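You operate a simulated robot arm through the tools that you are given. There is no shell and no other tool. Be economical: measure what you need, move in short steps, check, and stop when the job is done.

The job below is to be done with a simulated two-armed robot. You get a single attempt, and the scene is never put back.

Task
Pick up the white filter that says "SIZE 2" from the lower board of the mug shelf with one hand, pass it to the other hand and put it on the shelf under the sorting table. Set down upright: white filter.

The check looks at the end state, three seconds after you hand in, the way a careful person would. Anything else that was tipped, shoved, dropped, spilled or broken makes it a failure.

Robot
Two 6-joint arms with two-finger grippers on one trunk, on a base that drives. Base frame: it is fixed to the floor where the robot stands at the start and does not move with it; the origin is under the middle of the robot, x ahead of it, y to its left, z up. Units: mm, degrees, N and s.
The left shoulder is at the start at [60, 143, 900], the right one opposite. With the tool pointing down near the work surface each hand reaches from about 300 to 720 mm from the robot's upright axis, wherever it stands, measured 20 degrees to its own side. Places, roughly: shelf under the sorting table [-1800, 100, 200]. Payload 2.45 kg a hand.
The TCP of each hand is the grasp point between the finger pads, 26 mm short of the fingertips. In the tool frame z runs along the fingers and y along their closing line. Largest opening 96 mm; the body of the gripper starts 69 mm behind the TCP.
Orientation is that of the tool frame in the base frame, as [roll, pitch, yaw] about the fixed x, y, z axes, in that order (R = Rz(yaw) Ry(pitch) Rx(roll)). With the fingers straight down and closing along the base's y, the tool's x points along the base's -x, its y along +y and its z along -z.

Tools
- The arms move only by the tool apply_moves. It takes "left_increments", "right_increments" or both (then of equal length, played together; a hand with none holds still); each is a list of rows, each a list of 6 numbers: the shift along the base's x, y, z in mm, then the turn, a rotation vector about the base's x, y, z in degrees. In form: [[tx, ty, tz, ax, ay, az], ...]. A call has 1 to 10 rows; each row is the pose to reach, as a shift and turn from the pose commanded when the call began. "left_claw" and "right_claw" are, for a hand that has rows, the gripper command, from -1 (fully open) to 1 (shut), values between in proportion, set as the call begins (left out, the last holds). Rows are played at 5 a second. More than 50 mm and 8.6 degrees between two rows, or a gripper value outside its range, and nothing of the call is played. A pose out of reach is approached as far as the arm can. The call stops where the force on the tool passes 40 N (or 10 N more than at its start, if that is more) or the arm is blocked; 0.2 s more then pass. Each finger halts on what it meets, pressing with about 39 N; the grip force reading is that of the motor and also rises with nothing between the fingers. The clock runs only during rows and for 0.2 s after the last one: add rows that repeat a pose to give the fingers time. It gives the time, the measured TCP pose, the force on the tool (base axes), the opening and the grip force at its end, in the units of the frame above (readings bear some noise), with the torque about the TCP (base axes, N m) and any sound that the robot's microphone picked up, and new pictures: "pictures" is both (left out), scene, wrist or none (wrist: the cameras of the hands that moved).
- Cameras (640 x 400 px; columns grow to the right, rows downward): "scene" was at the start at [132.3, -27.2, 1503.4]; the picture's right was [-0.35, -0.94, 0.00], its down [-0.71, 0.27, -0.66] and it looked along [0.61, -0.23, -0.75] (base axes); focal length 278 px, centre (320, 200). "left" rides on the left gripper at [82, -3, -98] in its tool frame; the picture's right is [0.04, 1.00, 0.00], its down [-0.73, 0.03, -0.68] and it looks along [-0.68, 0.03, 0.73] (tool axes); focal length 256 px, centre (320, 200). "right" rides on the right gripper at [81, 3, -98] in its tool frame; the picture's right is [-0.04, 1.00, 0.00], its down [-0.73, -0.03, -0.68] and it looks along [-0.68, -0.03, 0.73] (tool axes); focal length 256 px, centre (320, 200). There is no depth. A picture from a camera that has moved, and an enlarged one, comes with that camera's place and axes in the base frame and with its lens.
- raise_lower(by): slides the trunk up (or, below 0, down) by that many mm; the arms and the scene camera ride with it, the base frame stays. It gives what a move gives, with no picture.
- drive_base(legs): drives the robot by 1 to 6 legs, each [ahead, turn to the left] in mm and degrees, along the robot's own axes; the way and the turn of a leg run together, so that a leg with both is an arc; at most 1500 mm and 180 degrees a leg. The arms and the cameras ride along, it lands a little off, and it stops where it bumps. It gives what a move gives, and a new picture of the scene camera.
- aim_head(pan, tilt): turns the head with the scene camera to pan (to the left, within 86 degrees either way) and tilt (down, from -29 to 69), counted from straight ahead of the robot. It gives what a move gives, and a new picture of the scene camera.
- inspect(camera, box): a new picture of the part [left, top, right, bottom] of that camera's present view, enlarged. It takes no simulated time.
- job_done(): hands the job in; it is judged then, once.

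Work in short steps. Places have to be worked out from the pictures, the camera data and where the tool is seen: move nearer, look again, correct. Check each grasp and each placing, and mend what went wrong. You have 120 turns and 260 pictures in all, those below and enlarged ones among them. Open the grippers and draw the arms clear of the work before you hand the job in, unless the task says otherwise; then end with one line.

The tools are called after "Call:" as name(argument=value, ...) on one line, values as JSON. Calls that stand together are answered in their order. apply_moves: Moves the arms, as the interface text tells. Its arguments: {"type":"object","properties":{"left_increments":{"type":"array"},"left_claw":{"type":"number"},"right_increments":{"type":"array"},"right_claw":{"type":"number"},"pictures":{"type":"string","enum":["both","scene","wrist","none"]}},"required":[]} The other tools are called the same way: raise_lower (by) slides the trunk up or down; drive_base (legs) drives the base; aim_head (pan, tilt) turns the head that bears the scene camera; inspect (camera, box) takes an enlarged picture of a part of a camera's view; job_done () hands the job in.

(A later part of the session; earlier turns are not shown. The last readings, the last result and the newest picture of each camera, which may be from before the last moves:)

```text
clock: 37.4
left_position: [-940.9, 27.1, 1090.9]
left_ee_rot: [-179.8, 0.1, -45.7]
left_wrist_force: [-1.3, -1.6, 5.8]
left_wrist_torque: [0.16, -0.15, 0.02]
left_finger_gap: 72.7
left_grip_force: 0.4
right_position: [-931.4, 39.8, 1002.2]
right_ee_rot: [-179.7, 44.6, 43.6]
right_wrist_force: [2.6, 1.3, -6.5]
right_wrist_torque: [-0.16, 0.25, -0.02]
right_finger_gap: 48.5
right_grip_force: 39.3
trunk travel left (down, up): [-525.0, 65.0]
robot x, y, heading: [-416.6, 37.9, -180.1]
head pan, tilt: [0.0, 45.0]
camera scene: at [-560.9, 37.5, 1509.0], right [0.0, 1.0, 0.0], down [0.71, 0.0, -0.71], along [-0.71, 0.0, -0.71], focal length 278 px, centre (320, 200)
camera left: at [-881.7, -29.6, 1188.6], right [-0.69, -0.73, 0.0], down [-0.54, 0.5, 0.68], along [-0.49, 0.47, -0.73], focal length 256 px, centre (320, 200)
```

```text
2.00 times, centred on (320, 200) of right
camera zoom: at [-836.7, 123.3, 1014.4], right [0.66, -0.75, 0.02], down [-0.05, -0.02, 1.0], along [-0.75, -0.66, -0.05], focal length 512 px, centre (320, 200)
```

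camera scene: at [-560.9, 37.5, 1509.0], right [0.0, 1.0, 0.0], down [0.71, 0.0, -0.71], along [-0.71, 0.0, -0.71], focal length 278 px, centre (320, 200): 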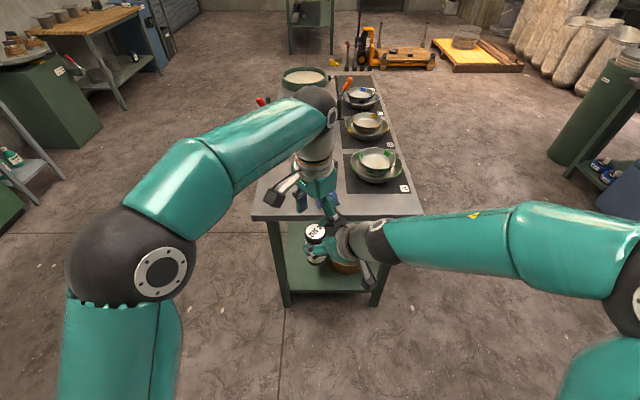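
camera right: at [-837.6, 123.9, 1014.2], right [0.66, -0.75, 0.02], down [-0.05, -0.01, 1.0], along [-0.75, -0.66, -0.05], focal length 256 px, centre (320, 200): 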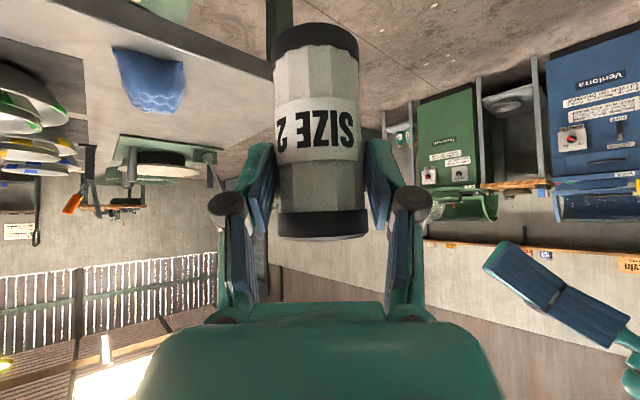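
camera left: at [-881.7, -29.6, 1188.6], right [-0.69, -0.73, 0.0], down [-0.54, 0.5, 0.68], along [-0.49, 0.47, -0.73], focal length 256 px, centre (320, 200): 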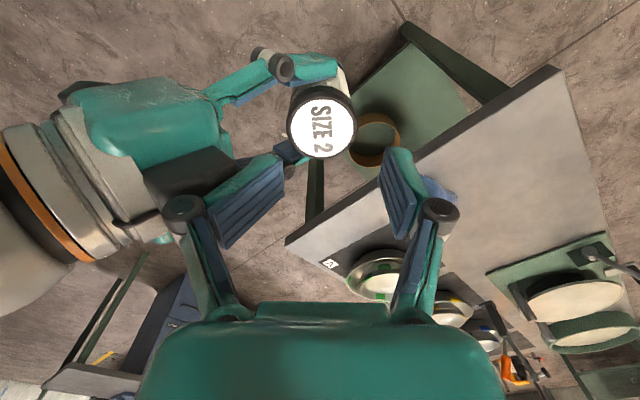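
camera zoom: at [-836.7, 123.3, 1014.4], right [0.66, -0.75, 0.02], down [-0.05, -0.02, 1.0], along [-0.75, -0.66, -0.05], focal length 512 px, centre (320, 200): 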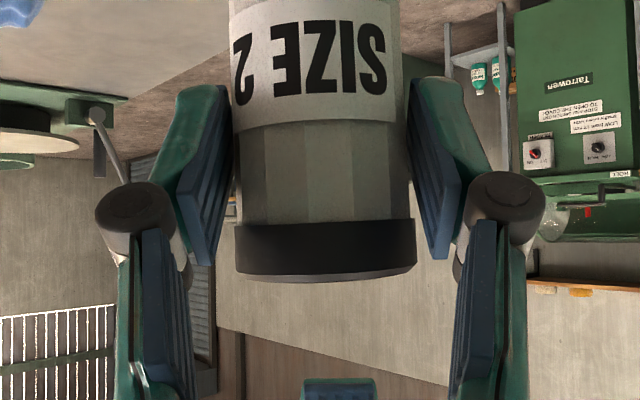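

The 6 N reading and the enlarged view show my left finger touching a box on top of the right gripper, so a vertical receive doesn't work. I lift away, retreat, and set up a low side approach instead (42° below horizontal, gripping near the filter's bottom).

Call:
apply_moves(left_increments=[[0, 0, 40, 0, 0, 0], [28, -25, 55, 0, 0, 0], [56, -50, 60, 0, 0, 0], [85, -78, 60, 0, 0, 0], [86, -82, 45, 5.73, 5.58, 0], [86, -85, 25, 11.47, 11.17, 0], [87, -88, 5, 17.2, 16.75, 0], [87, -88, -12, 22.93, 22.33, 0], [87, -88, -28, 28.67, 27.92, 0], [87, -88, -40, 34.4, 33.5, 0]], left_claw=-0.4)

Call:
inspect(camera="scene", box=[240, 180, 400, 280])

```text
clock: 39.6
left_position: [-853.3, -59.5, 1051.8]
left_ee_rot: [-179.4, 46.1, -45.6]
left_wrist_force: [-0.7, 0.1, 0.8]
left_wrist_torque: [0.01, -0.03, 0.0]
left_finger_gap: 67.3
left_grip_force: 0.0
left hand out of reach, approached as far as the arm can: row 10
right_position: [-932.3, 39.2, 1002.0]
right_ee_rot: [-179.6, 44.4, 43.5]
right_wrist_force: [-0.3, 0.4, -1.1]
right_wrist_torque: [-0.01, -0.01, -0.01]
right_finger_gap: 48.5
right_grip_force: 39.3
trunk travel left (down, up): [-525.0, 65.0]
robot x, y, heading: [-421.7, 40.9, -180.2]
head pan, tilt: [0.0, 45.0]
camera scene: at [-561.4, 38.2, 1508.9], right [0.0, 1.0, 0.0], down [0.71, 0.0, -0.71], along [-0.71, 0.0, -0.71], focal length 278 px, centre (320, 200)
camera left: at [-763.1, -149.3, 1061.4], right [-0.7, -0.71, -0.04], down [-0.04, -0.01, 1.0], along [-0.71, 0.7, -0.02], focal length 256 px, centre (320, 200)
```

scene: 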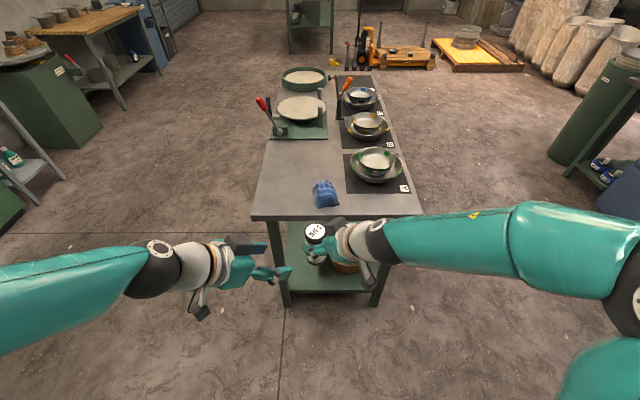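
left: 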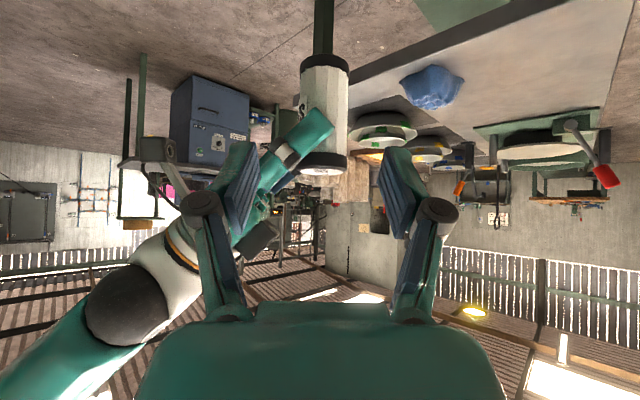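

```text
4.00 times, centred on (320, 230) of scene
camera zoom: at [-561.4, 38.2, 1508.9], right [0.0, 1.0, 0.0], down [0.71, 0.0, -0.71], along [-0.71, 0.0, -0.71], focal length 1110 px, centre (320, 80)
```

zoom: 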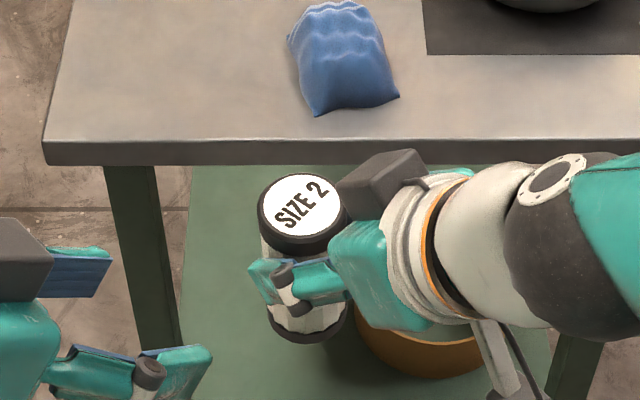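

The left hand is in line (44° below horizontal); filter axis is ~125 mm ahead of its TCP, maybe 2–5 mm toward image right. I advance about half way along the line and look again.

Call:
apply_moves(left_increments=[[-15, 14, -18, 0, 0, 0], [-29, 28, -36, 0, 0, 0], [-44, 41, -54, 0, 0, 0]], left_claw=-0.5, pictures="wrist")

Call:
inspect(camera="scene", box=[240, 180, 400, 280])

Call:
inspect(camera="right", box=[0, 0, 640, 400])

```text
clock: 40.4
left_position: [-898.7, -15.8, 998.6]
left_ee_rot: [-179.7, 47.8, -45.5]
left_wrist_force: [-0.9, -0.6, -0.1]
left_wrist_torque: [0.0, 0.01, 0.01]
left_finger_gap: 71.8
left_grip_force: 0.1
right_position: [-932.9, 40.6, 1001.7]
right_ee_rot: [-179.8, 44.5, 43.4]
right_wrist_force: [0.3, 0.6, -1.6]
right_wrist_torque: [-0.02, -0.06, 0.01]
right_finger_gap: 48.7
right_grip_force: 38.8
trunk travel left (down, up): [-525.0, 65.0]
robot x, y, heading: [-420.3, 42.2, -179.8]
head pan, tilt: [0.0, 45.0]
camera left: at [-807.3, -105.8, 1004.1], right [-0.7, -0.72, -0.03], down [-0.02, -0.03, 1.0], along [-0.72, 0.7, 0.01], focal length 256 px, centre (320, 200)
```

left: 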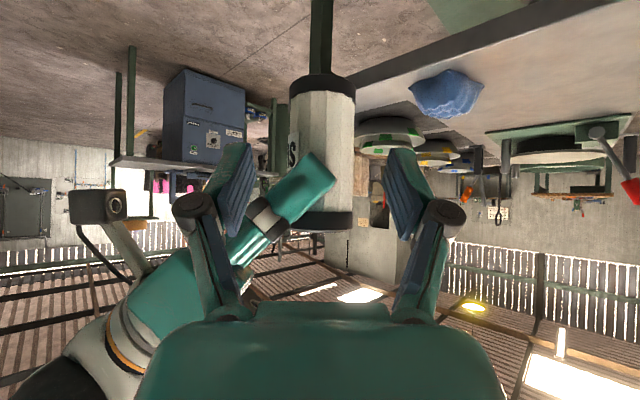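

```text
4.00 times, centred on (320, 230) of scene
camera zoom: at [-562.7, 38.5, 1508.7], right [0.0, 1.0, 0.0], down [0.71, 0.0, -0.71], along [-0.71, 0.0, -0.71], focal length 1110 px, centre (320, 80)
```

zoom: 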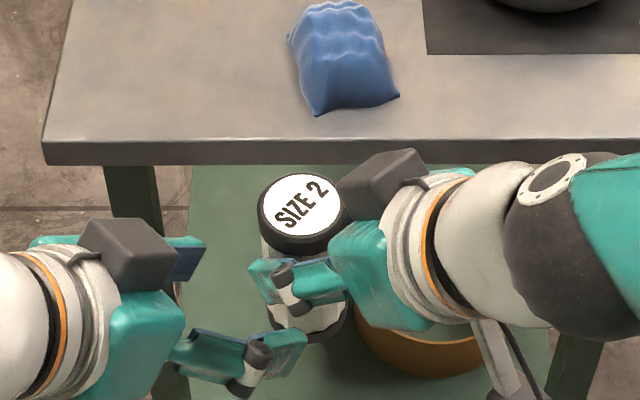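

```text
1.00 times, centred on (320, 200) of right (not enlarged: the box is as wide or as high as the picture)
camera zoom: at [-838.1, 124.0, 1013.9], right [0.66, -0.75, 0.02], down [-0.05, -0.01, 1.0], along [-0.75, -0.66, -0.05], focal length 256 px, centre (320, 200)
```

zoom: 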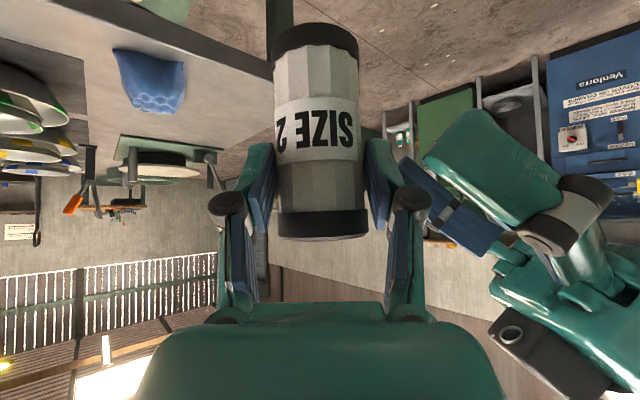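

Now the filter is 60 mm ahead, 2 mm right, bottom ≈925. I advance the last ~45 mm so the fingertips straddle its lowest part, just beneath the right hand's fingers.

Call:
apply_moves(left_increments=[[-8, 8, -14, 0, 0, 0], [-16, 15, -28, 0, 0, 0], [-25, 23, -38, 0, 0, 0], [-33, 31, -44, 0, 0, 0]], left_claw=-0.5, pictures="wrist")

Call:
inspect(camera="scene", box=[240, 180, 400, 280])

Call:
inspect(camera="right", box=[160, 0, 480, 200])

```text
clock: 41.4
left_position: [-932.1, 12.7, 954.6]
left_ee_rot: [-179.5, 47.9, -45.6]
left_wrist_force: [0.0, -0.1, 0.0]
left_wrist_torque: [-0.05, 0.03, 0.0]
left_finger_gap: 72.2
left_grip_force: 0.0
right_position: [-932.6, 39.4, 1001.9]
right_ee_rot: [-179.6, 44.4, 43.5]
right_wrist_force: [-0.4, -0.6, 0.0]
right_wrist_torque: [0.0, -0.02, 0.01]
right_finger_gap: 48.3
right_grip_force: 39.0
trunk travel left (down, up): [-525.0, 65.0]
robot x, y, heading: [-420.0, 37.8, -180.0]
head pan, tilt: [0.0, 45.0]
camera left: at [-840.0, -76.7, 960.4], right [-0.7, -0.72, -0.03], down [-0.02, -0.03, 1.0], along [-0.72, 0.7, 0.01], focal length 256 px, centre (320, 200)
```

left: 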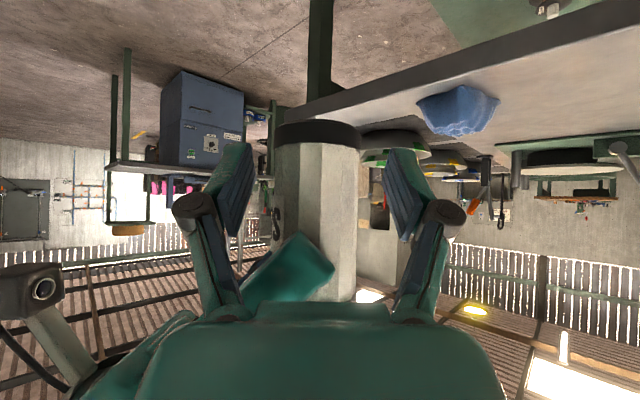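

```text
4.00 times, centred on (320, 230) of scene
camera zoom: at [-561.6, 38.3, 1508.8], right [0.0, 1.0, 0.0], down [0.71, 0.0, -0.71], along [-0.71, 0.0, -0.71], focal length 1110 px, centre (320, 80)
```

zoom: 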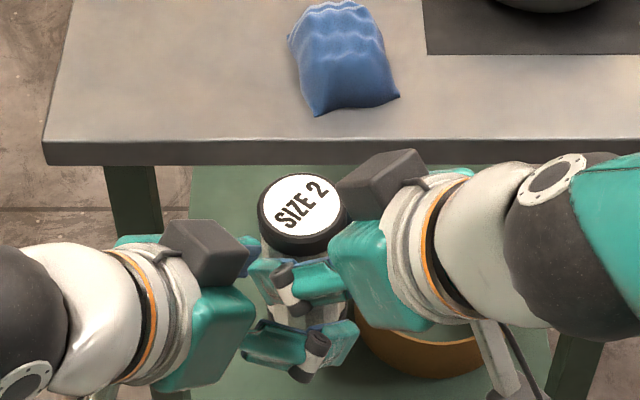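

```text
2.00 times, centred on (320, 100) of right
camera zoom: at [-837.3, 123.8, 1014.3], right [0.66, -0.75, 0.02], down [-0.05, -0.01, 1.0], along [-0.75, -0.66, -0.05], focal length 512 px, centre (320, 400)
```

zoom: 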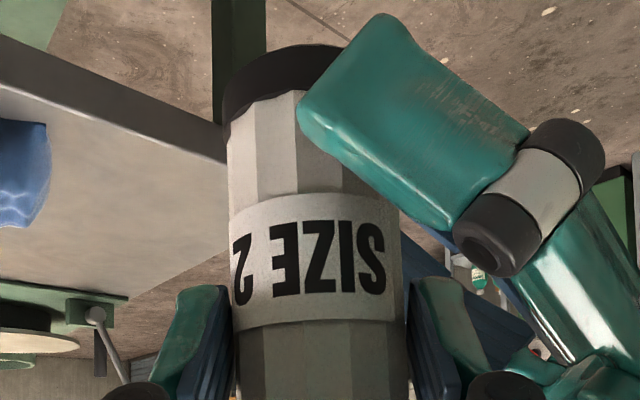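

Fingers straddle the lower filter without contact. A small correction: 4 mm further in and 2 mm sideways to centre it.

Call:
apply_moves(left_increments=[[-1.4, 4.3, 0, 0, 0, 0], [-1.4, 4.3, 0, 0, 0, 0]], pictures="wrist")

Call:
inspect(camera="right", box=[160, 0, 480, 200])

```text
clock: 42.0
left_position: [-933.1, 16.7, 955.1]
left_ee_rot: [-179.5, 47.8, -45.5]
left_wrist_force: [0.3, -0.4, 0.7]
left_wrist_torque: [0.01, 0.01, -0.01]
left_finger_gap: 72.0
left_grip_force: 0.0
right_position: [-932.8, 40.1, 1002.5]
right_ee_rot: [-179.6, 44.5, 43.6]
right_wrist_force: [-0.1, -0.7, -0.7]
right_wrist_torque: [0.01, -0.01, 0.03]
right_finger_gap: 48.7
right_grip_force: 38.8
trunk travel left (down, up): [-525.0, 65.0]
robot x, y, heading: [-413.6, 35.2, -179.9]
head pan, tilt: [0.0, 45.0]
camera left: at [-841.3, -72.7, 960.9], right [-0.7, -0.71, -0.04], down [-0.02, -0.03, 1.0], along [-0.71, 0.7, 0.01], focal length 256 px, centre (320, 200)
```

left: 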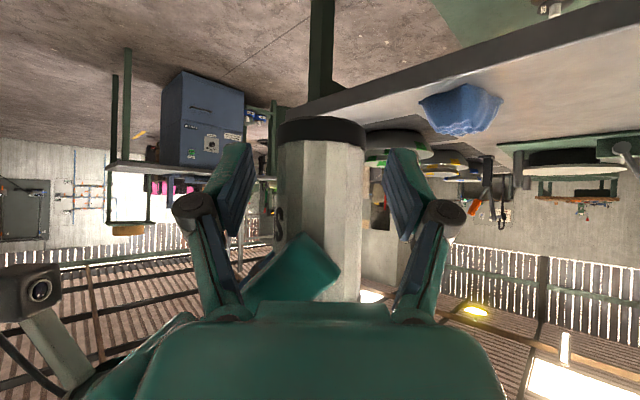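

```text
2.00 times, centred on (320, 100) of right
camera zoom: at [-837.2, 123.7, 1014.3], right [0.66, -0.75, 0.02], down [-0.05, -0.01, 1.0], along [-0.75, -0.66, -0.05], focal length 512 px, centre (320, 400)
```

zoom: 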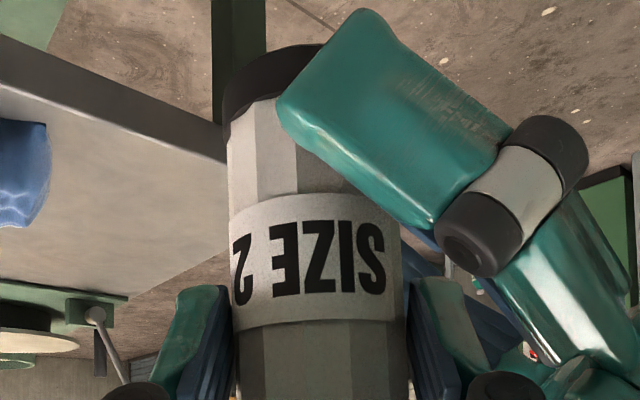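

Centred (column ≈321) and clear of the right fingers. I close the left gripper.

Call:
apply_moves(left_increments=[[0, 0, 0, 0, 0, 0], [0, 0, 0, 0, 0, 0], [0, 0, 0, 0, 0, 0], [0, 0, 0, 0, 0, 0]], left_claw=1, pictures="wrist")

Call:
inspect(camera="right", box=[160, 0, 480, 200])

```text
clock: 43.0
left_position: [-931.8, 17.2, 955.2]
left_ee_rot: [-179.5, 47.9, -45.5]
left_wrist_force: [-1.7, 0.3, 0.6]
left_wrist_torque: [0.11, -0.15, 0.33]
left_finger_gap: 48.7
left_grip_force: 39.0
right_position: [-931.7, 40.4, 1002.4]
right_ee_rot: [-179.6, 44.5, 43.4]
right_wrist_force: [1.6, 1.2, -1.5]
right_wrist_torque: [-0.06, 0.13, -0.3]
right_finger_gap: 48.5
right_grip_force: 39.1
trunk travel left (down, up): [-525.0, 65.0]
robot x, y, heading: [-417.1, 37.2, -179.9]
head pan, tilt: [0.0, 45.0]
camera left: at [-841.4, -72.7, 961.0], right [-0.7, -0.71, -0.04], down [-0.02, -0.03, 1.0], along [-0.72, 0.7, 0.01], focal length 256 px, centre (320, 200)
```

left: 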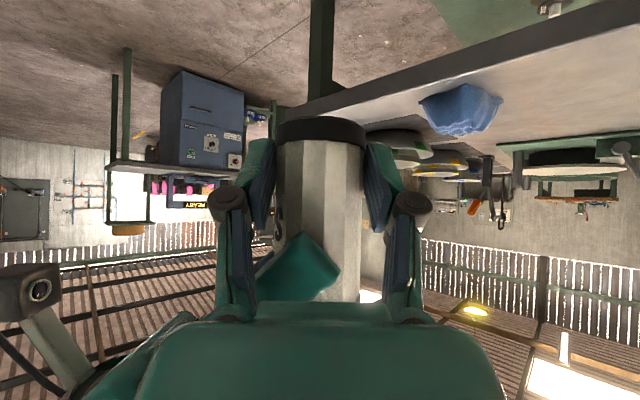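

```text
2.00 times, centred on (320, 100) of right
camera zoom: at [-837.3, 123.8, 1014.3], right [0.66, -0.75, 0.02], down [-0.05, -0.01, 1.0], along [-0.75, -0.66, -0.05], focal length 512 px, centre (320, 400)
```

zoom: 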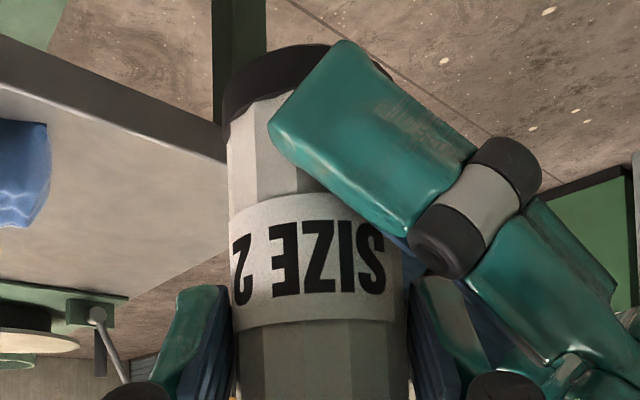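

Both hands hold it with little strain. I open the right gripper slightly (to ~58 mm) so it doesn't touch the left hand.

Call:
apply_moves(right_increments=[[0, 0, 0, 0, 0, 0], [0, 0, 0, 0, 0, 0], [0, 0, 0, 0, 0, 0]], right_claw=-0.2)

```text
clock: 43.8
left_position: [-933.2, 17.3, 954.2]
left_ee_rot: [-179.4, 47.9, -45.7]
left_wrist_force: [0.4, 0.0, 0.7]
left_wrist_torque: [0.0, -0.03, 0.01]
left_finger_gap: 49.0
left_grip_force: 39.2
right_position: [-932.2, 40.0, 1000.8]
right_ee_rot: [-179.6, 44.4, 43.5]
right_wrist_force: [0.9, -0.8, 0.1]
right_wrist_torque: [-0.01, -0.01, 0.02]
right_finger_gap: 57.4
right_grip_force: 0.1
trunk travel left (down, up): [-525.0, 65.0]
robot x, y, heading: [-419.5, 36.5, -180.2]
head pan, tilt: [0.0, 45.0]
camera scene: at [-561.6, 38.2, 1508.8], right [0.0, 1.0, 0.0], down [0.71, 0.0, -0.71], along [-0.71, 0.0, -0.71], focal length 278 px, centre (320, 200)
camera right: at [-837.3, 123.8, 1014.3], right [0.66, -0.75, 0.02], down [-0.05, -0.01, 1.0], along [-0.75, -0.66, -0.05], focal length 256 px, centre (320, 200)
```

scene: 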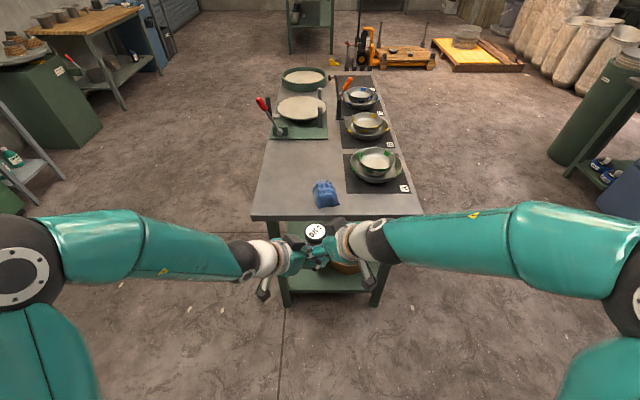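
right: 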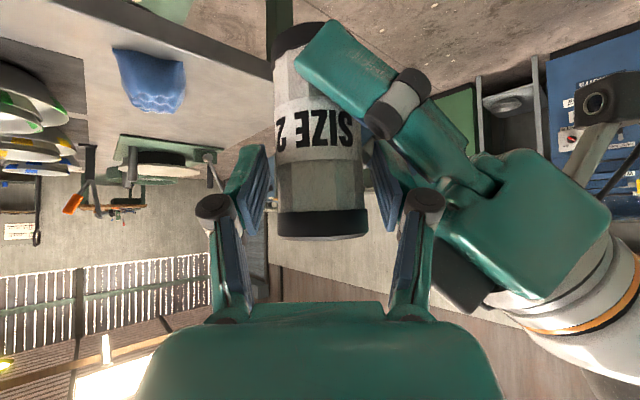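

Released cleanly; the left hand carries it. I retreat the right hand back along its own finger axis in small steps.

Call:
apply_moves(right_increments=[[7.6, 7.2, 10.7, 0, 0, 0], [15.2, 14.5, 21.4, 0, 0, 0], [25.4, 24.1, 35.7, 0, 0, 0], [35.6, 33.7, 50, 0, 0, 0], [48.3, 45.8, 67.8, 0, 0, 0], [61, 57.8, 85.7, 0, 0, 0]], pictures="both")

```text
clock: 45.2
left_position: [-932.4, 17.6, 955.9]
left_ee_rot: [-179.6, 47.9, -45.6]
left_wrist_force: [0.9, 0.0, -0.2]
left_wrist_torque: [-0.05, -0.04, 0.02]
left_finger_gap: 48.9
left_grip_force: 38.8
right_position: [-872.3, 104.6, 1080.1]
right_ee_rot: [-180.0, 45.4, 44.4]
right_wrist_force: [0.7, -0.4, 0.1]
right_wrist_torque: [0.02, 0.0, -0.02]
right_finger_gap: 57.6
right_grip_force: 0.1
right hand out of reach, approached as far as the arm can: row 5, 6
trunk travel left (down, up): [-525.0, 65.0]
robot x, y, heading: [-417.6, 37.8, -180.3]
head pan, tilt: [0.0, 45.0]
camera scene: at [-560.7, 38.5, 1508.9], right [0.0, 1.0, 0.0], down [0.71, 0.0, -0.71], along [-0.71, 0.0, -0.71], focal length 278 px, centre (320, 200)
camera right: at [-779.6, 189.8, 1090.2], right [0.68, -0.73, 0.03], down [-0.04, 0.0, 1.0], along [-0.73, -0.68, -0.03], focal length 256 px, centre (320, 200)
```

scene: 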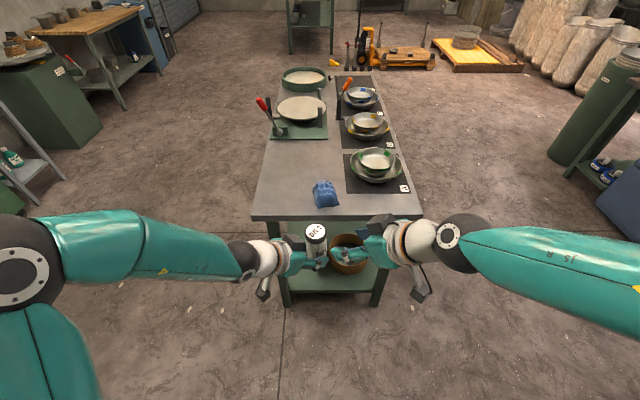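
right: 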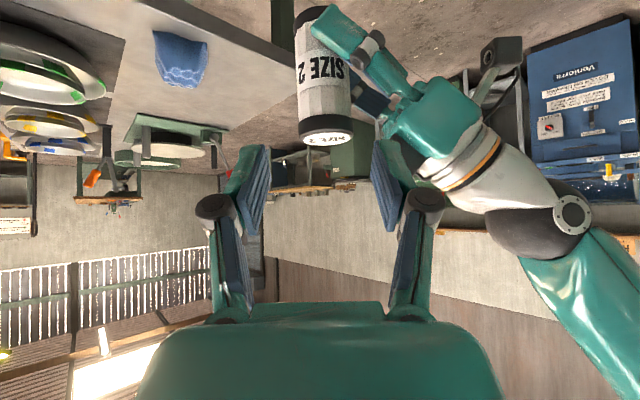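

The filter stays upright in the left hand. I park the right hand up and to the right, fingers down.

Call:
apply_moves(right_increments=[[10, 15, 15, 0, 0, 0], [20, 45, 30, 5, -5.2, 0], [35, 75, 40, 10, -10.4, 0], [50, 105, 50, 15, -15.6, 0], [70, 140, 60, 20, -20.8, 0], [90, 175, 60, 25, -26, 0], [110, 205, 60, 31.3, -32.4, 0], [125, 223, 60, 31.3, -32.4, 0]], pictures="scene")

Call:
inspect(camera="scene", box=[230, 190, 430, 315])

```text
refused: row 7 steps farther than a row can; nothing moved
```

```text
3.20 times, centred on (330, 252) of scene
camera zoom: at [-560.7, 38.5, 1508.9], right [0.0, 1.0, 0.0], down [0.71, 0.0, -0.71], along [-0.71, 0.0, -0.71], focal length 888 px, centre (288, 32)
```

zoom: 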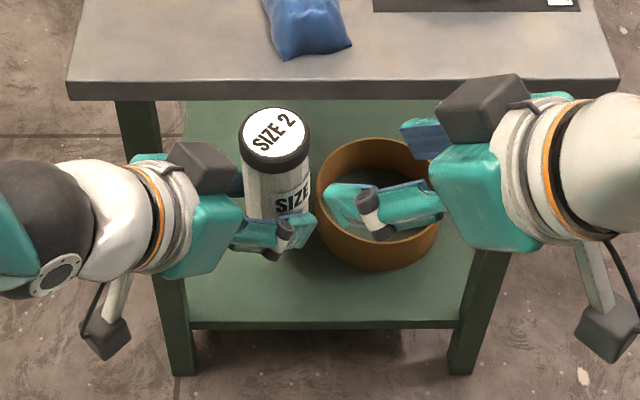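

One row turned too far; I resend with even steps.

Call:
apply_moves(right_increments=[[10, 15, 15, 0, 0, 0], [20, 45, 30, 5, -5.2, 0], [35, 75, 40, 10, -10.4, 0], [50, 105, 50, 15, -15.6, 0], [70, 140, 60, 20, -20.8, 0], [90, 175, 60, 25, -26, 0], [110, 205, 60, 29, -30, 0], [125, 223, 60, 31.3, -32.4, 0]], pictures="scene")

Call:
inspect(camera="scene", box=[230, 190, 430, 315])

```text
clock: 47.0
left_position: [-931.9, 15.5, 956.5]
left_ee_rot: [-179.5, 48.1, -45.5]
left_wrist_force: [0.6, 0.2, 1.5]
left_wrist_torque: [0.0, -0.02, -0.03]
left_finger_gap: 48.8
left_grip_force: 39.4
right_position: [-701.2, 400.1, 1018.9]
right_ee_rot: [-174.8, 25.1, 45.4]
right_wrist_force: [0.1, 0.2, 0.5]
right_wrist_torque: [0.01, 0.07, -0.03]
right_finger_gap: 57.4
right_grip_force: 0.1
right hand out of reach, approached as far as the arm can: row 1, 2, 3, 4, 5, 6, 7, 8
trunk travel left (down, up): [-525.0, 65.0]
robot x, y, heading: [-417.6, 38.6, -179.9]
head pan, tilt: [0.0, 45.0]
camera scene: at [-559.8, 36.0, 1509.0], right [0.0, 1.0, 0.0], down [0.71, 0.0, -0.71], along [-0.71, 0.0, -0.71], focal length 278 px, centre (320, 200)
```

scene: 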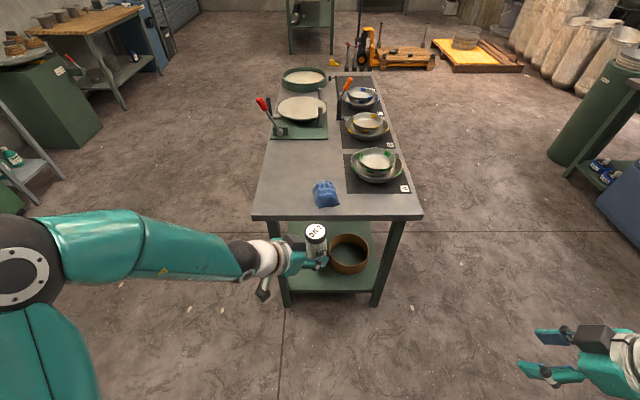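

```text
3.20 times, centred on (330, 252) of scene
camera zoom: at [-559.8, 36.0, 1509.0], right [0.0, 1.0, 0.0], down [0.71, 0.0, -0.71], along [-0.71, 0.0, -0.71], focal length 888 px, centre (288, 32)
```

zoom: 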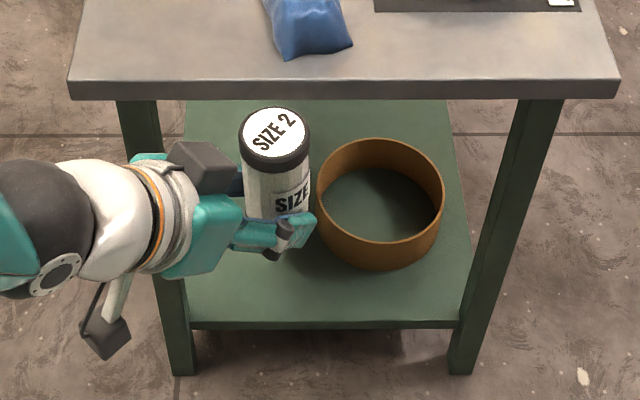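

The shelf is clear of the ring on its left-front side; I'll aim for the filter at about (-1320, 10). First I swing the left hand 30° so that it points almost straight ahead, extending slightly.

Call:
apply_moves(left_increments=[[-8, 0, 0, 0, 0, 6], [-16, 0, 0, 0, 0, 12], [-24, 0, 0, 0, 0, 18], [-32, 0, 0, 0, 0, 24], [-40, 0, 0, 0, 0, 30]])

```text
clock: 48.2
left_position: [-965.5, -2.7, 975.8]
left_ee_rot: [-178.1, 47.6, -36.4]
left_wrist_force: [0.0, -0.8, -1.0]
left_wrist_torque: [-0.01, -0.01, -0.02]
left_finger_gap: 48.8
left_grip_force: 39.0
left hand out of reach, approached as far as the arm can: row 1, 2, 3, 4, 5
right_position: [-702.1, 402.3, 1016.6]
right_ee_rot: [-175.0, 25.1, 45.2]
right_wrist_force: [0.3, -0.8, 0.0]
right_wrist_torque: [0.02, 0.02, -0.01]
right_finger_gap: 57.5
right_grip_force: 0.0
trunk travel left (down, up): [-525.0, 65.0]
robot x, y, heading: [-418.0, 35.8, -180.0]
head pan, tilt: [0.0, 45.0]
camera scene: at [-561.3, 38.1, 1508.9], right [0.0, 1.0, 0.0], down [0.71, 0.0, -0.71], along [-0.71, 0.0, -0.71], focal length 278 px, centre (320, 200)
camera left: at [-862.2, -78.8, 982.4], right [-0.59, -0.81, -0.05], down [-0.03, -0.04, 1.0], along [-0.81, 0.59, 0.0], focal length 256 px, centre (320, 200)
```

scene: 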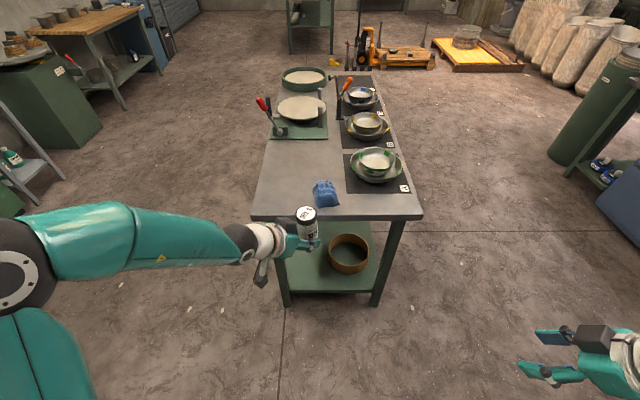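
left: 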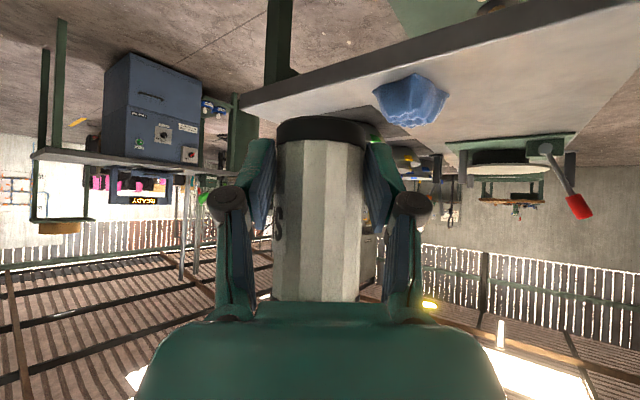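

A joint limit stops that yaw when the hand is this far across the body. Mirroring the pose that worked for the right arm, I move the left hand outward in front of its own shoulder.

Call:
apply_moves(left_increments=[[-5, -25, 0, 0, 0, 0], [-10, -50, 0, 0, 0, 0], [-15, -75, 0, 0, 0, 0], [-20, -95, 0, 0, 0, 0]])

```text
clock: 49.2
left_position: [-984.3, -98.2, 974.9]
left_ee_rot: [-178.0, 47.5, -36.4]
left_wrist_force: [-0.3, -0.7, -1.0]
left_wrist_torque: [0.01, -0.03, -0.01]
left_finger_gap: 48.6
left_grip_force: 39.5
right_position: [-701.9, 401.8, 1016.8]
right_ee_rot: [-175.0, 25.2, 45.2]
right_wrist_force: [-0.5, -0.5, 0.5]
right_wrist_torque: [0.02, 0.0, 0.01]
right_finger_gap: 57.7
right_grip_force: 0.1
trunk travel left (down, up): [-525.0, 65.0]
robot x, y, heading: [-420.4, 39.5, -180.1]
head pan, tilt: [0.0, 45.0]
camera scene: at [-561.3, 37.9, 1508.9], right [0.0, 1.0, 0.0], down [0.71, 0.0, -0.71], along [-0.71, 0.0, -0.71], focal length 278 px, centre (320, 200)
camera left: at [-882.3, -175.0, 981.6], right [-0.59, -0.81, -0.05], down [-0.03, -0.04, 1.0], along [-0.81, 0.59, 0.0], focal length 256 px, centre (320, 200)
```

scene: 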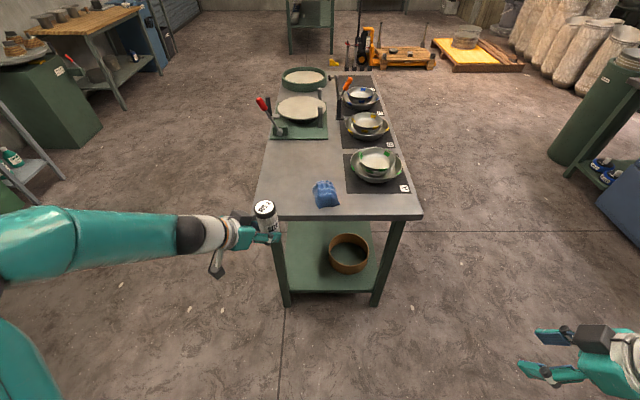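
left: 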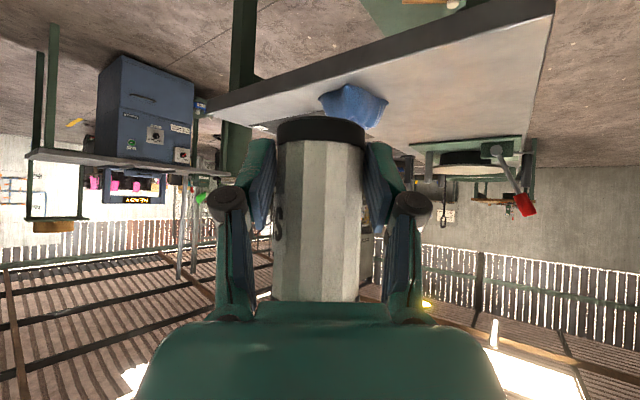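

Increments count from the measured pose here. Now I yaw the hand in place toward straight ahead.

Call:
apply_moves(left_increments=[[0, 0, 0, 0, 0, 7], [0, 0, 0, 0, 0, 14], [0, 0, 0, 0, 0, 21], [0, 0, 0, 0, 0, 28]], pictures="none")

```text
clock: 50.2
left_position: [-987.0, -100.4, 977.8]
left_ee_rot: [-177.7, 47.6, -24.9]
left_wrist_force: [-0.2, 0.5, -1.4]
left_wrist_torque: [0.0, -0.04, -0.02]
left_finger_gap: 48.5
left_grip_force: 39.0
left hand out of reach, approached as far as the arm can: row 2, 3, 4
right_position: [-701.8, 400.7, 1017.2]
right_ee_rot: [-175.0, 25.1, 45.2]
right_wrist_force: [-0.1, 0.0, 0.3]
right_wrist_torque: [0.02, 0.01, 0.03]
right_finger_gap: 57.5
right_grip_force: 0.0
trunk travel left (down, up): [-525.0, 65.0]
robot x, y, heading: [-419.2, 39.5, -180.3]
head pan, tilt: [0.0, 45.0]
```

The arm's limit is about 25° of yaw, so I'll let the base provide the rest: heading ~190°, robot around (-545, 297) as a standoff. I drive there in three legs.

Call:
drive_base(legs=[[0, -64], [287, 0], [0, 74]])

```text
clock: 52.9
left_position: [-889.0, 375.2, 991.3]
left_ee_rot: [-172.6, 45.7, -67.8]
left_wrist_force: [0.1, -0.1, -1.3]
left_wrist_torque: [-0.03, 0.03, 0.02]
left_finger_gap: 48.7
left_grip_force: 38.5
right_position: [-337.8, 492.2, 1018.0]
right_ee_rot: [-175.0, 25.1, -2.7]
right_wrist_force: [0.9, 0.8, 0.2]
right_wrist_torque: [-0.04, 0.0, -0.02]
right_finger_gap: 57.6
right_grip_force: 0.1
trunk travel left (down, up): [-525.0, 65.0]
robot x, y, heading: [-440.5, 19.4, 131.2]
head pan, tilt: [0.0, 45.0]
stopped in leg 1: the robot was blocked; the commanded pose is now the measured one
camera scene: at [-531.1, 127.2, 1508.8], right [0.75, 0.66, 0.0], down [0.47, -0.53, -0.71], along [-0.47, 0.53, -0.71], focal length 278 px, centre (320, 200)
```

scene: 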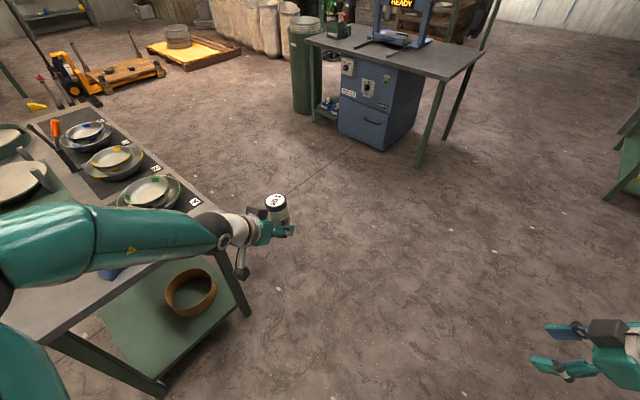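

The turn was blocked again and the left hand's pose shifted, so I look toward the left elbow to see what it meets.

Call:
aim_head(pan=70, tilt=45)

Call:
aim_head(pan=-70, tilt=45)

```text
clock: 54.3
left_position: [-891.1, 375.8, 990.5]
left_ee_rot: [-172.4, 45.8, -67.9]
left_wrist_force: [0.3, 0.4, -1.8]
left_wrist_torque: [0.02, -0.01, 0.03]
left_finger_gap: 48.8
left_grip_force: 38.8
right_position: [-339.2, 491.3, 1017.2]
right_ee_rot: [-174.9, 25.1, -2.8]
right_wrist_force: [0.4, 0.1, 0.4]
right_wrist_torque: [0.01, -0.02, 0.02]
right_finger_gap: 57.4
right_grip_force: 0.1
trunk travel left (down, up): [-525.0, 65.0]
robot x, y, heading: [-438.1, 19.1, 131.6]
head pan, tilt: [70.0, 45.0]
camera scene: at [-554.6, 34.6, 1508.9], right [-0.36, 0.93, 0.0], down [0.66, 0.26, -0.71], along [-0.66, -0.26, -0.71], focal length 278 px, centre (320, 200)
```

scene: 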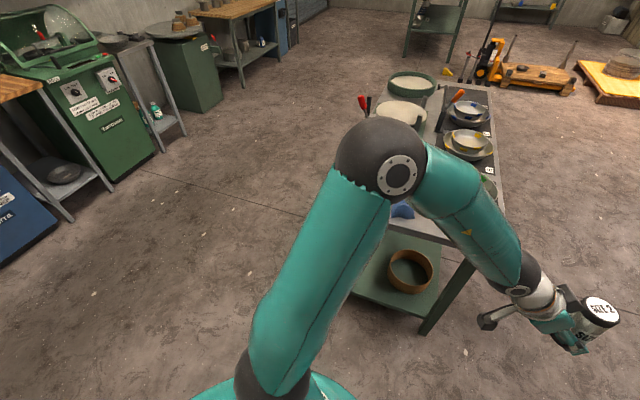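

```text
clock: 56.5
left_position: [-891.1, 374.6, 990.0]
left_ee_rot: [-172.4, 45.9, -67.9]
left_wrist_force: [0.3, 0.1, -1.4]
left_wrist_torque: [0.0, -0.03, 0.03]
left_finger_gap: 48.5
left_grip_force: 39.5
right_position: [-339.1, 491.0, 1018.0]
right_ee_rot: [-174.9, 25.1, -2.8]
right_wrist_force: [0.4, -0.7, 0.3]
right_wrist_torque: [0.0, 0.02, 0.0]
right_finger_gap: 57.6
right_grip_force: 0.0
trunk travel left (down, up): [-525.0, 65.0]
robot x, y, heading: [-435.5, 21.5, 131.3]
head pan, tilt: [-70.0, 45.0]
camera scene: at [-439.8, 135.4, 1508.9], right [0.88, -0.48, 0.0], down [-0.34, -0.62, -0.71], along [0.34, 0.62, -0.71], focal length 278 px, centre (320, 200)
```

scene: 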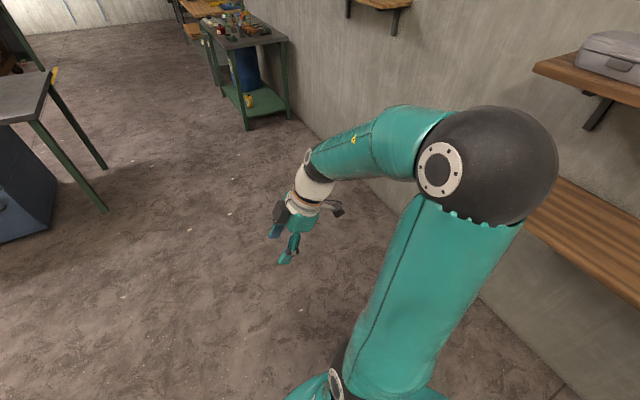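

Nothing is touching; it seems a fast turn disturbs the arm and trips the stop. I use smaller turns.

Call:
drive_base(legs=[[0, -20], [297, 0]])

Call:
drive_base(legs=[[0, 25], [0, 25], [0, 28]])

Call:
aim_head(pan=0, tilt=45)

```text
clock: 59.8
left_position: [-844.0, 793.7, 990.0]
left_ee_rot: [-172.4, 45.7, -88.4]
left_wrist_force: [-0.6, 0.2, -0.4]
left_wrist_torque: [-0.03, -0.02, -0.01]
left_finger_gap: 48.4
left_grip_force: 39.3
right_position: [-286.6, 707.9, 1016.6]
right_ee_rot: [-175.0, 25.0, -23.4]
right_wrist_force: [0.1, 0.1, 0.1]
right_wrist_torque: [0.01, 0.04, 0.05]
right_finger_gap: 57.7
right_grip_force: 0.2
trunk travel left (down, up): [-525.0, 65.0]
robot x, y, heading: [-542.1, 301.5, 110.8]
head pan, tilt: [-70.0, 45.0]
camera scene: at [-504.2, 410.8, 1508.8], right [0.65, -0.76, 0.0], down [-0.54, -0.46, -0.71], along [0.54, 0.46, -0.71], focal length 278 px, centre (320, 200)
```

scene: 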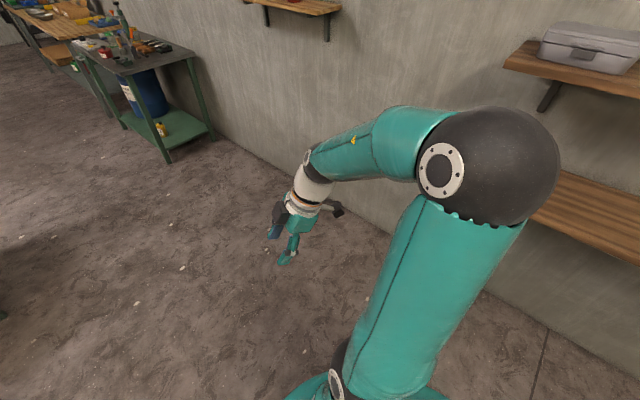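

```text
clock: 61.2
left_position: [-954.9, 700.7, 991.0]
left_ee_rot: [-172.3, 45.6, -73.5]
left_wrist_force: [-0.8, -1.1, -1.1]
left_wrist_torque: [-0.04, 0.01, -0.03]
left_finger_gap: 48.5
left_grip_force: 39.4
right_position: [-396.7, 759.5, 1018.6]
right_ee_rot: [-175.0, 25.1, -8.6]
right_wrist_force: [-0.9, 0.2, 0.9]
right_wrist_torque: [0.0, 0.01, 0.02]
right_finger_gap: 57.6
right_grip_force: 0.1
trunk travel left (down, up): [-525.0, 65.0]
robot x, y, heading: [-537.4, 307.9, 124.9]
head pan, tilt: [-70.0, 45.0]
stopped in leg 1: the robot was blocked; the commanded pose is now the measured one
camera scene: at [-525.8, 420.3, 1508.9], right [0.82, -0.57, 0.0], down [-0.4, -0.58, -0.71], along [0.41, 0.58, -0.71], focal length 278 px, centre (320, 200)
```

scene: 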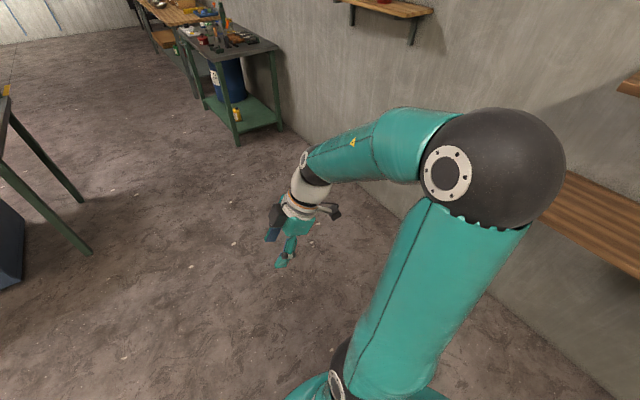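

```text
clock: 62.6
left_position: [-955.7, 699.5, 991.0]
left_ee_rot: [-172.4, 45.7, -73.6]
left_wrist_force: [-0.3, 0.4, -1.1]
left_wrist_torque: [-0.05, -0.02, 0.01]
left_finger_gap: 48.6
left_grip_force: 39.1
right_position: [-397.0, 758.8, 1018.0]
right_ee_rot: [-175.0, 25.3, -8.6]
right_wrist_force: [0.1, 0.4, -0.5]
right_wrist_torque: [0.01, -0.03, 0.0]
right_finger_gap: 57.5
right_grip_force: 0.1
trunk travel left (down, up): [-525.0, 65.0]
robot x, y, heading: [-536.3, 302.7, 125.2]
head pan, tilt: [0.0, 45.0]
camera scene: at [-618.3, 420.6, 1508.9], right [0.82, 0.57, 0.0], down [0.41, -0.58, -0.71], along [-0.41, 0.58, -0.71], focal length 278 px, centre (320, 200)
```

scene: 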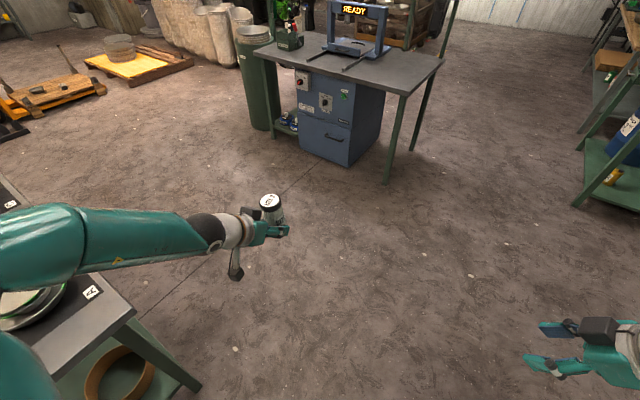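

Still nothing near; I continue turning left in ~15° legs.

Call:
drive_base(legs=[[0, 15], [0, 15], [0, 15], [0, 20]])

```text
clock: 64.0
left_position: [-1037.7, 588.2, 992.6]
left_ee_rot: [-172.4, 45.8, -59.7]
left_wrist_force: [0.0, 0.5, -2.0]
left_wrist_torque: [-0.07, 0.0, 0.01]
left_finger_gap: 48.5
left_grip_force: 38.9
right_position: [-510.2, 781.2, 1019.9]
right_ee_rot: [-174.8, 25.4, 5.5]
right_wrist_force: [-0.1, 0.6, -0.6]
right_wrist_torque: [0.05, -0.01, 0.01]
right_finger_gap: 57.6
right_grip_force: 0.1
trunk travel left (down, up): [-525.0, 65.0]
robot x, y, heading: [-530.5, 308.2, 138.6]
head pan, tilt: [0.0, 45.0]
stopped in leg 1: the robot was blocked; the commanded pose is now the measured one
camera scene: at [-638.7, 403.3, 1508.9], right [0.66, 0.75, 0.0], down [0.53, -0.47, -0.71], along [-0.53, 0.47, -0.71], focal length 278 px, centre (320, 200)
```

scene: 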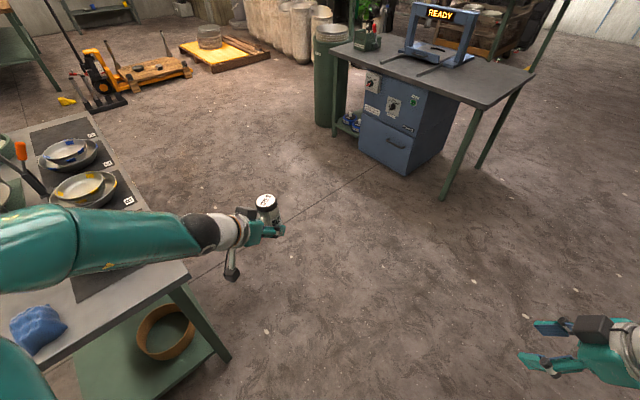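

I keep turning.

Call:
drive_base(legs=[[0, 20]])

```text
clock: 65.5
left_position: [-1096.9, 431.7, 991.5]
left_ee_rot: [-172.4, 45.7, -42.6]
left_wrist_force: [-0.6, -1.0, -0.8]
left_wrist_torque: [-0.03, -0.01, 0.0]
left_finger_gap: 48.6
left_grip_force: 39.2
right_position: [-647.2, 768.9, 1020.0]
right_ee_rot: [-174.7, 25.8, 22.5]
right_wrist_force: [0.6, -0.2, 0.5]
right_wrist_torque: [0.0, 0.01, 0.0]
right_finger_gap: 57.4
right_grip_force: 0.0
trunk travel left (down, up): [-525.0, 65.0]
robot x, y, heading: [-529.1, 319.2, 155.1]
head pan, tilt: [0.0, 45.0]
stopped in leg 1: the robot was blocked; the commanded pose is now the measured one
camera scene: at [-657.4, 377.1, 1508.9], right [0.42, 0.91, 0.0], down [0.64, -0.3, -0.71], along [-0.64, 0.3, -0.71], focal length 278 px, centre (320, 200)
```

scene: 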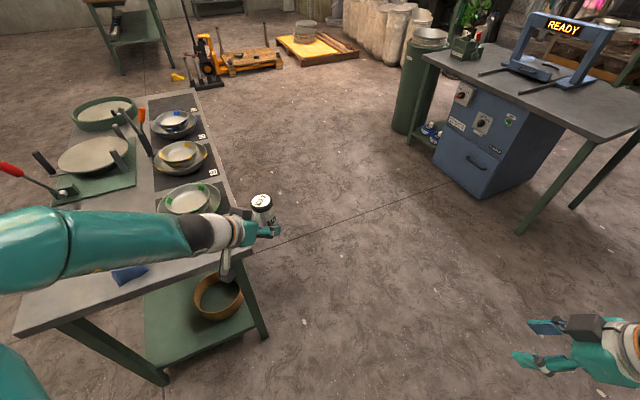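

Call:
drive_base(legs=[[0, 33]])

```text
clock: 67.0
left_position: [-1101.9, 237.0, 992.2]
left_ee_rot: [-172.1, 45.7, -23.1]
left_wrist_force: [0.6, -0.1, -1.3]
left_wrist_torque: [0.0, 0.03, 0.03]
left_finger_gap: 48.3
left_grip_force: 39.6
right_position: [-789.3, 706.3, 1020.1]
right_ee_rot: [-174.5, 26.1, 42.0]
right_wrist_force: [-0.6, -0.6, -0.1]
right_wrist_torque: [0.03, -0.03, 0.01]
right_finger_gap: 57.5
right_grip_force: 0.1
trunk travel left (down, up): [-525.0, 65.0]
robot x, y, heading: [-524.7, 329.4, 174.1]
head pan, tilt: [0.0, 45.0]
stopped in leg 1: the robot was blocked; the commanded pose is now the measured one
camera scene: at [-668.9, 341.7, 1508.8], right [0.1, 0.99, 0.0], down [0.7, -0.07, -0.71], along [-0.7, 0.07, -0.71], focal length 278 px, centre (320, 200)
```

scene: 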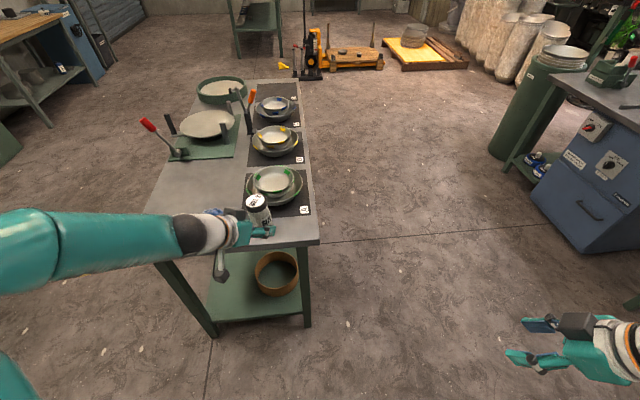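

Close enough to the standoff pose. The hands are clear of the table in plan (x > -1150), so I lower the trunk.

Call:
raise_lower(by=-515)

Call:
aim_head(pan=10, tilt=35)

Call:
inspect(camera="left", box=[0, 0, 640, 400])

```text
refused: -515 is not a number from -400 to 400
```

```text
clock: 67.8
left_position: [-1101.6, 236.3, 992.4]
left_ee_rot: [-172.2, 45.8, -23.0]
left_wrist_force: [-1.4, -0.2, -1.2]
left_wrist_torque: [0.02, -0.04, -0.03]
left_finger_gap: 48.3
left_grip_force: 38.9
right_position: [-790.4, 705.7, 1020.4]
right_ee_rot: [-174.6, 26.2, 42.0]
right_wrist_force: [-0.9, -0.6, -0.2]
right_wrist_torque: [0.0, 0.02, 0.0]
right_finger_gap: 57.9
right_grip_force: 0.0
trunk travel left (down, up): [-525.0, 65.0]
robot x, y, heading: [-525.8, 326.6, 174.1]
head pan, tilt: [10.0, 35.0]
camera scene: at [-675.7, 327.8, 1523.6], right [-0.07, 1.0, 0.0], down [0.57, 0.04, -0.82], along [-0.82, -0.06, -0.57], focal length 278 px, centre (320, 200)
```

scene: 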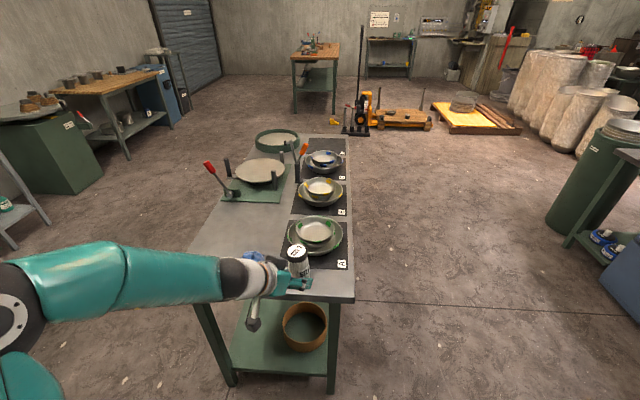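

```text
1.00 times, centred on (320, 200) of left (not enlarged: the box is as wide or as high as the picture)
camera zoom: at [-988.8, 177.4, 1002.9], right [-0.45, -0.88, -0.12], down [-0.08, -0.1, 0.99], along [-0.89, 0.46, -0.02], focal length 256 px, centre (320, 200)
```

zoom: 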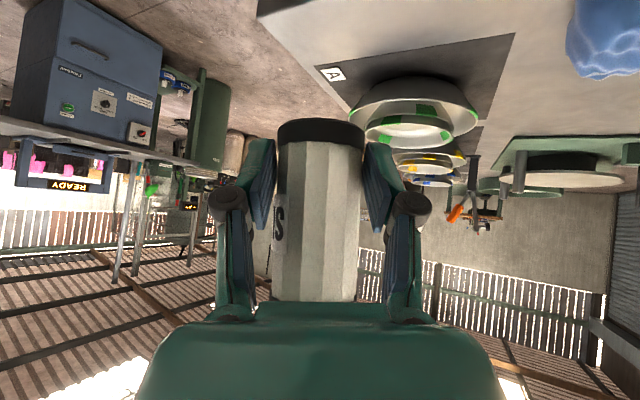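

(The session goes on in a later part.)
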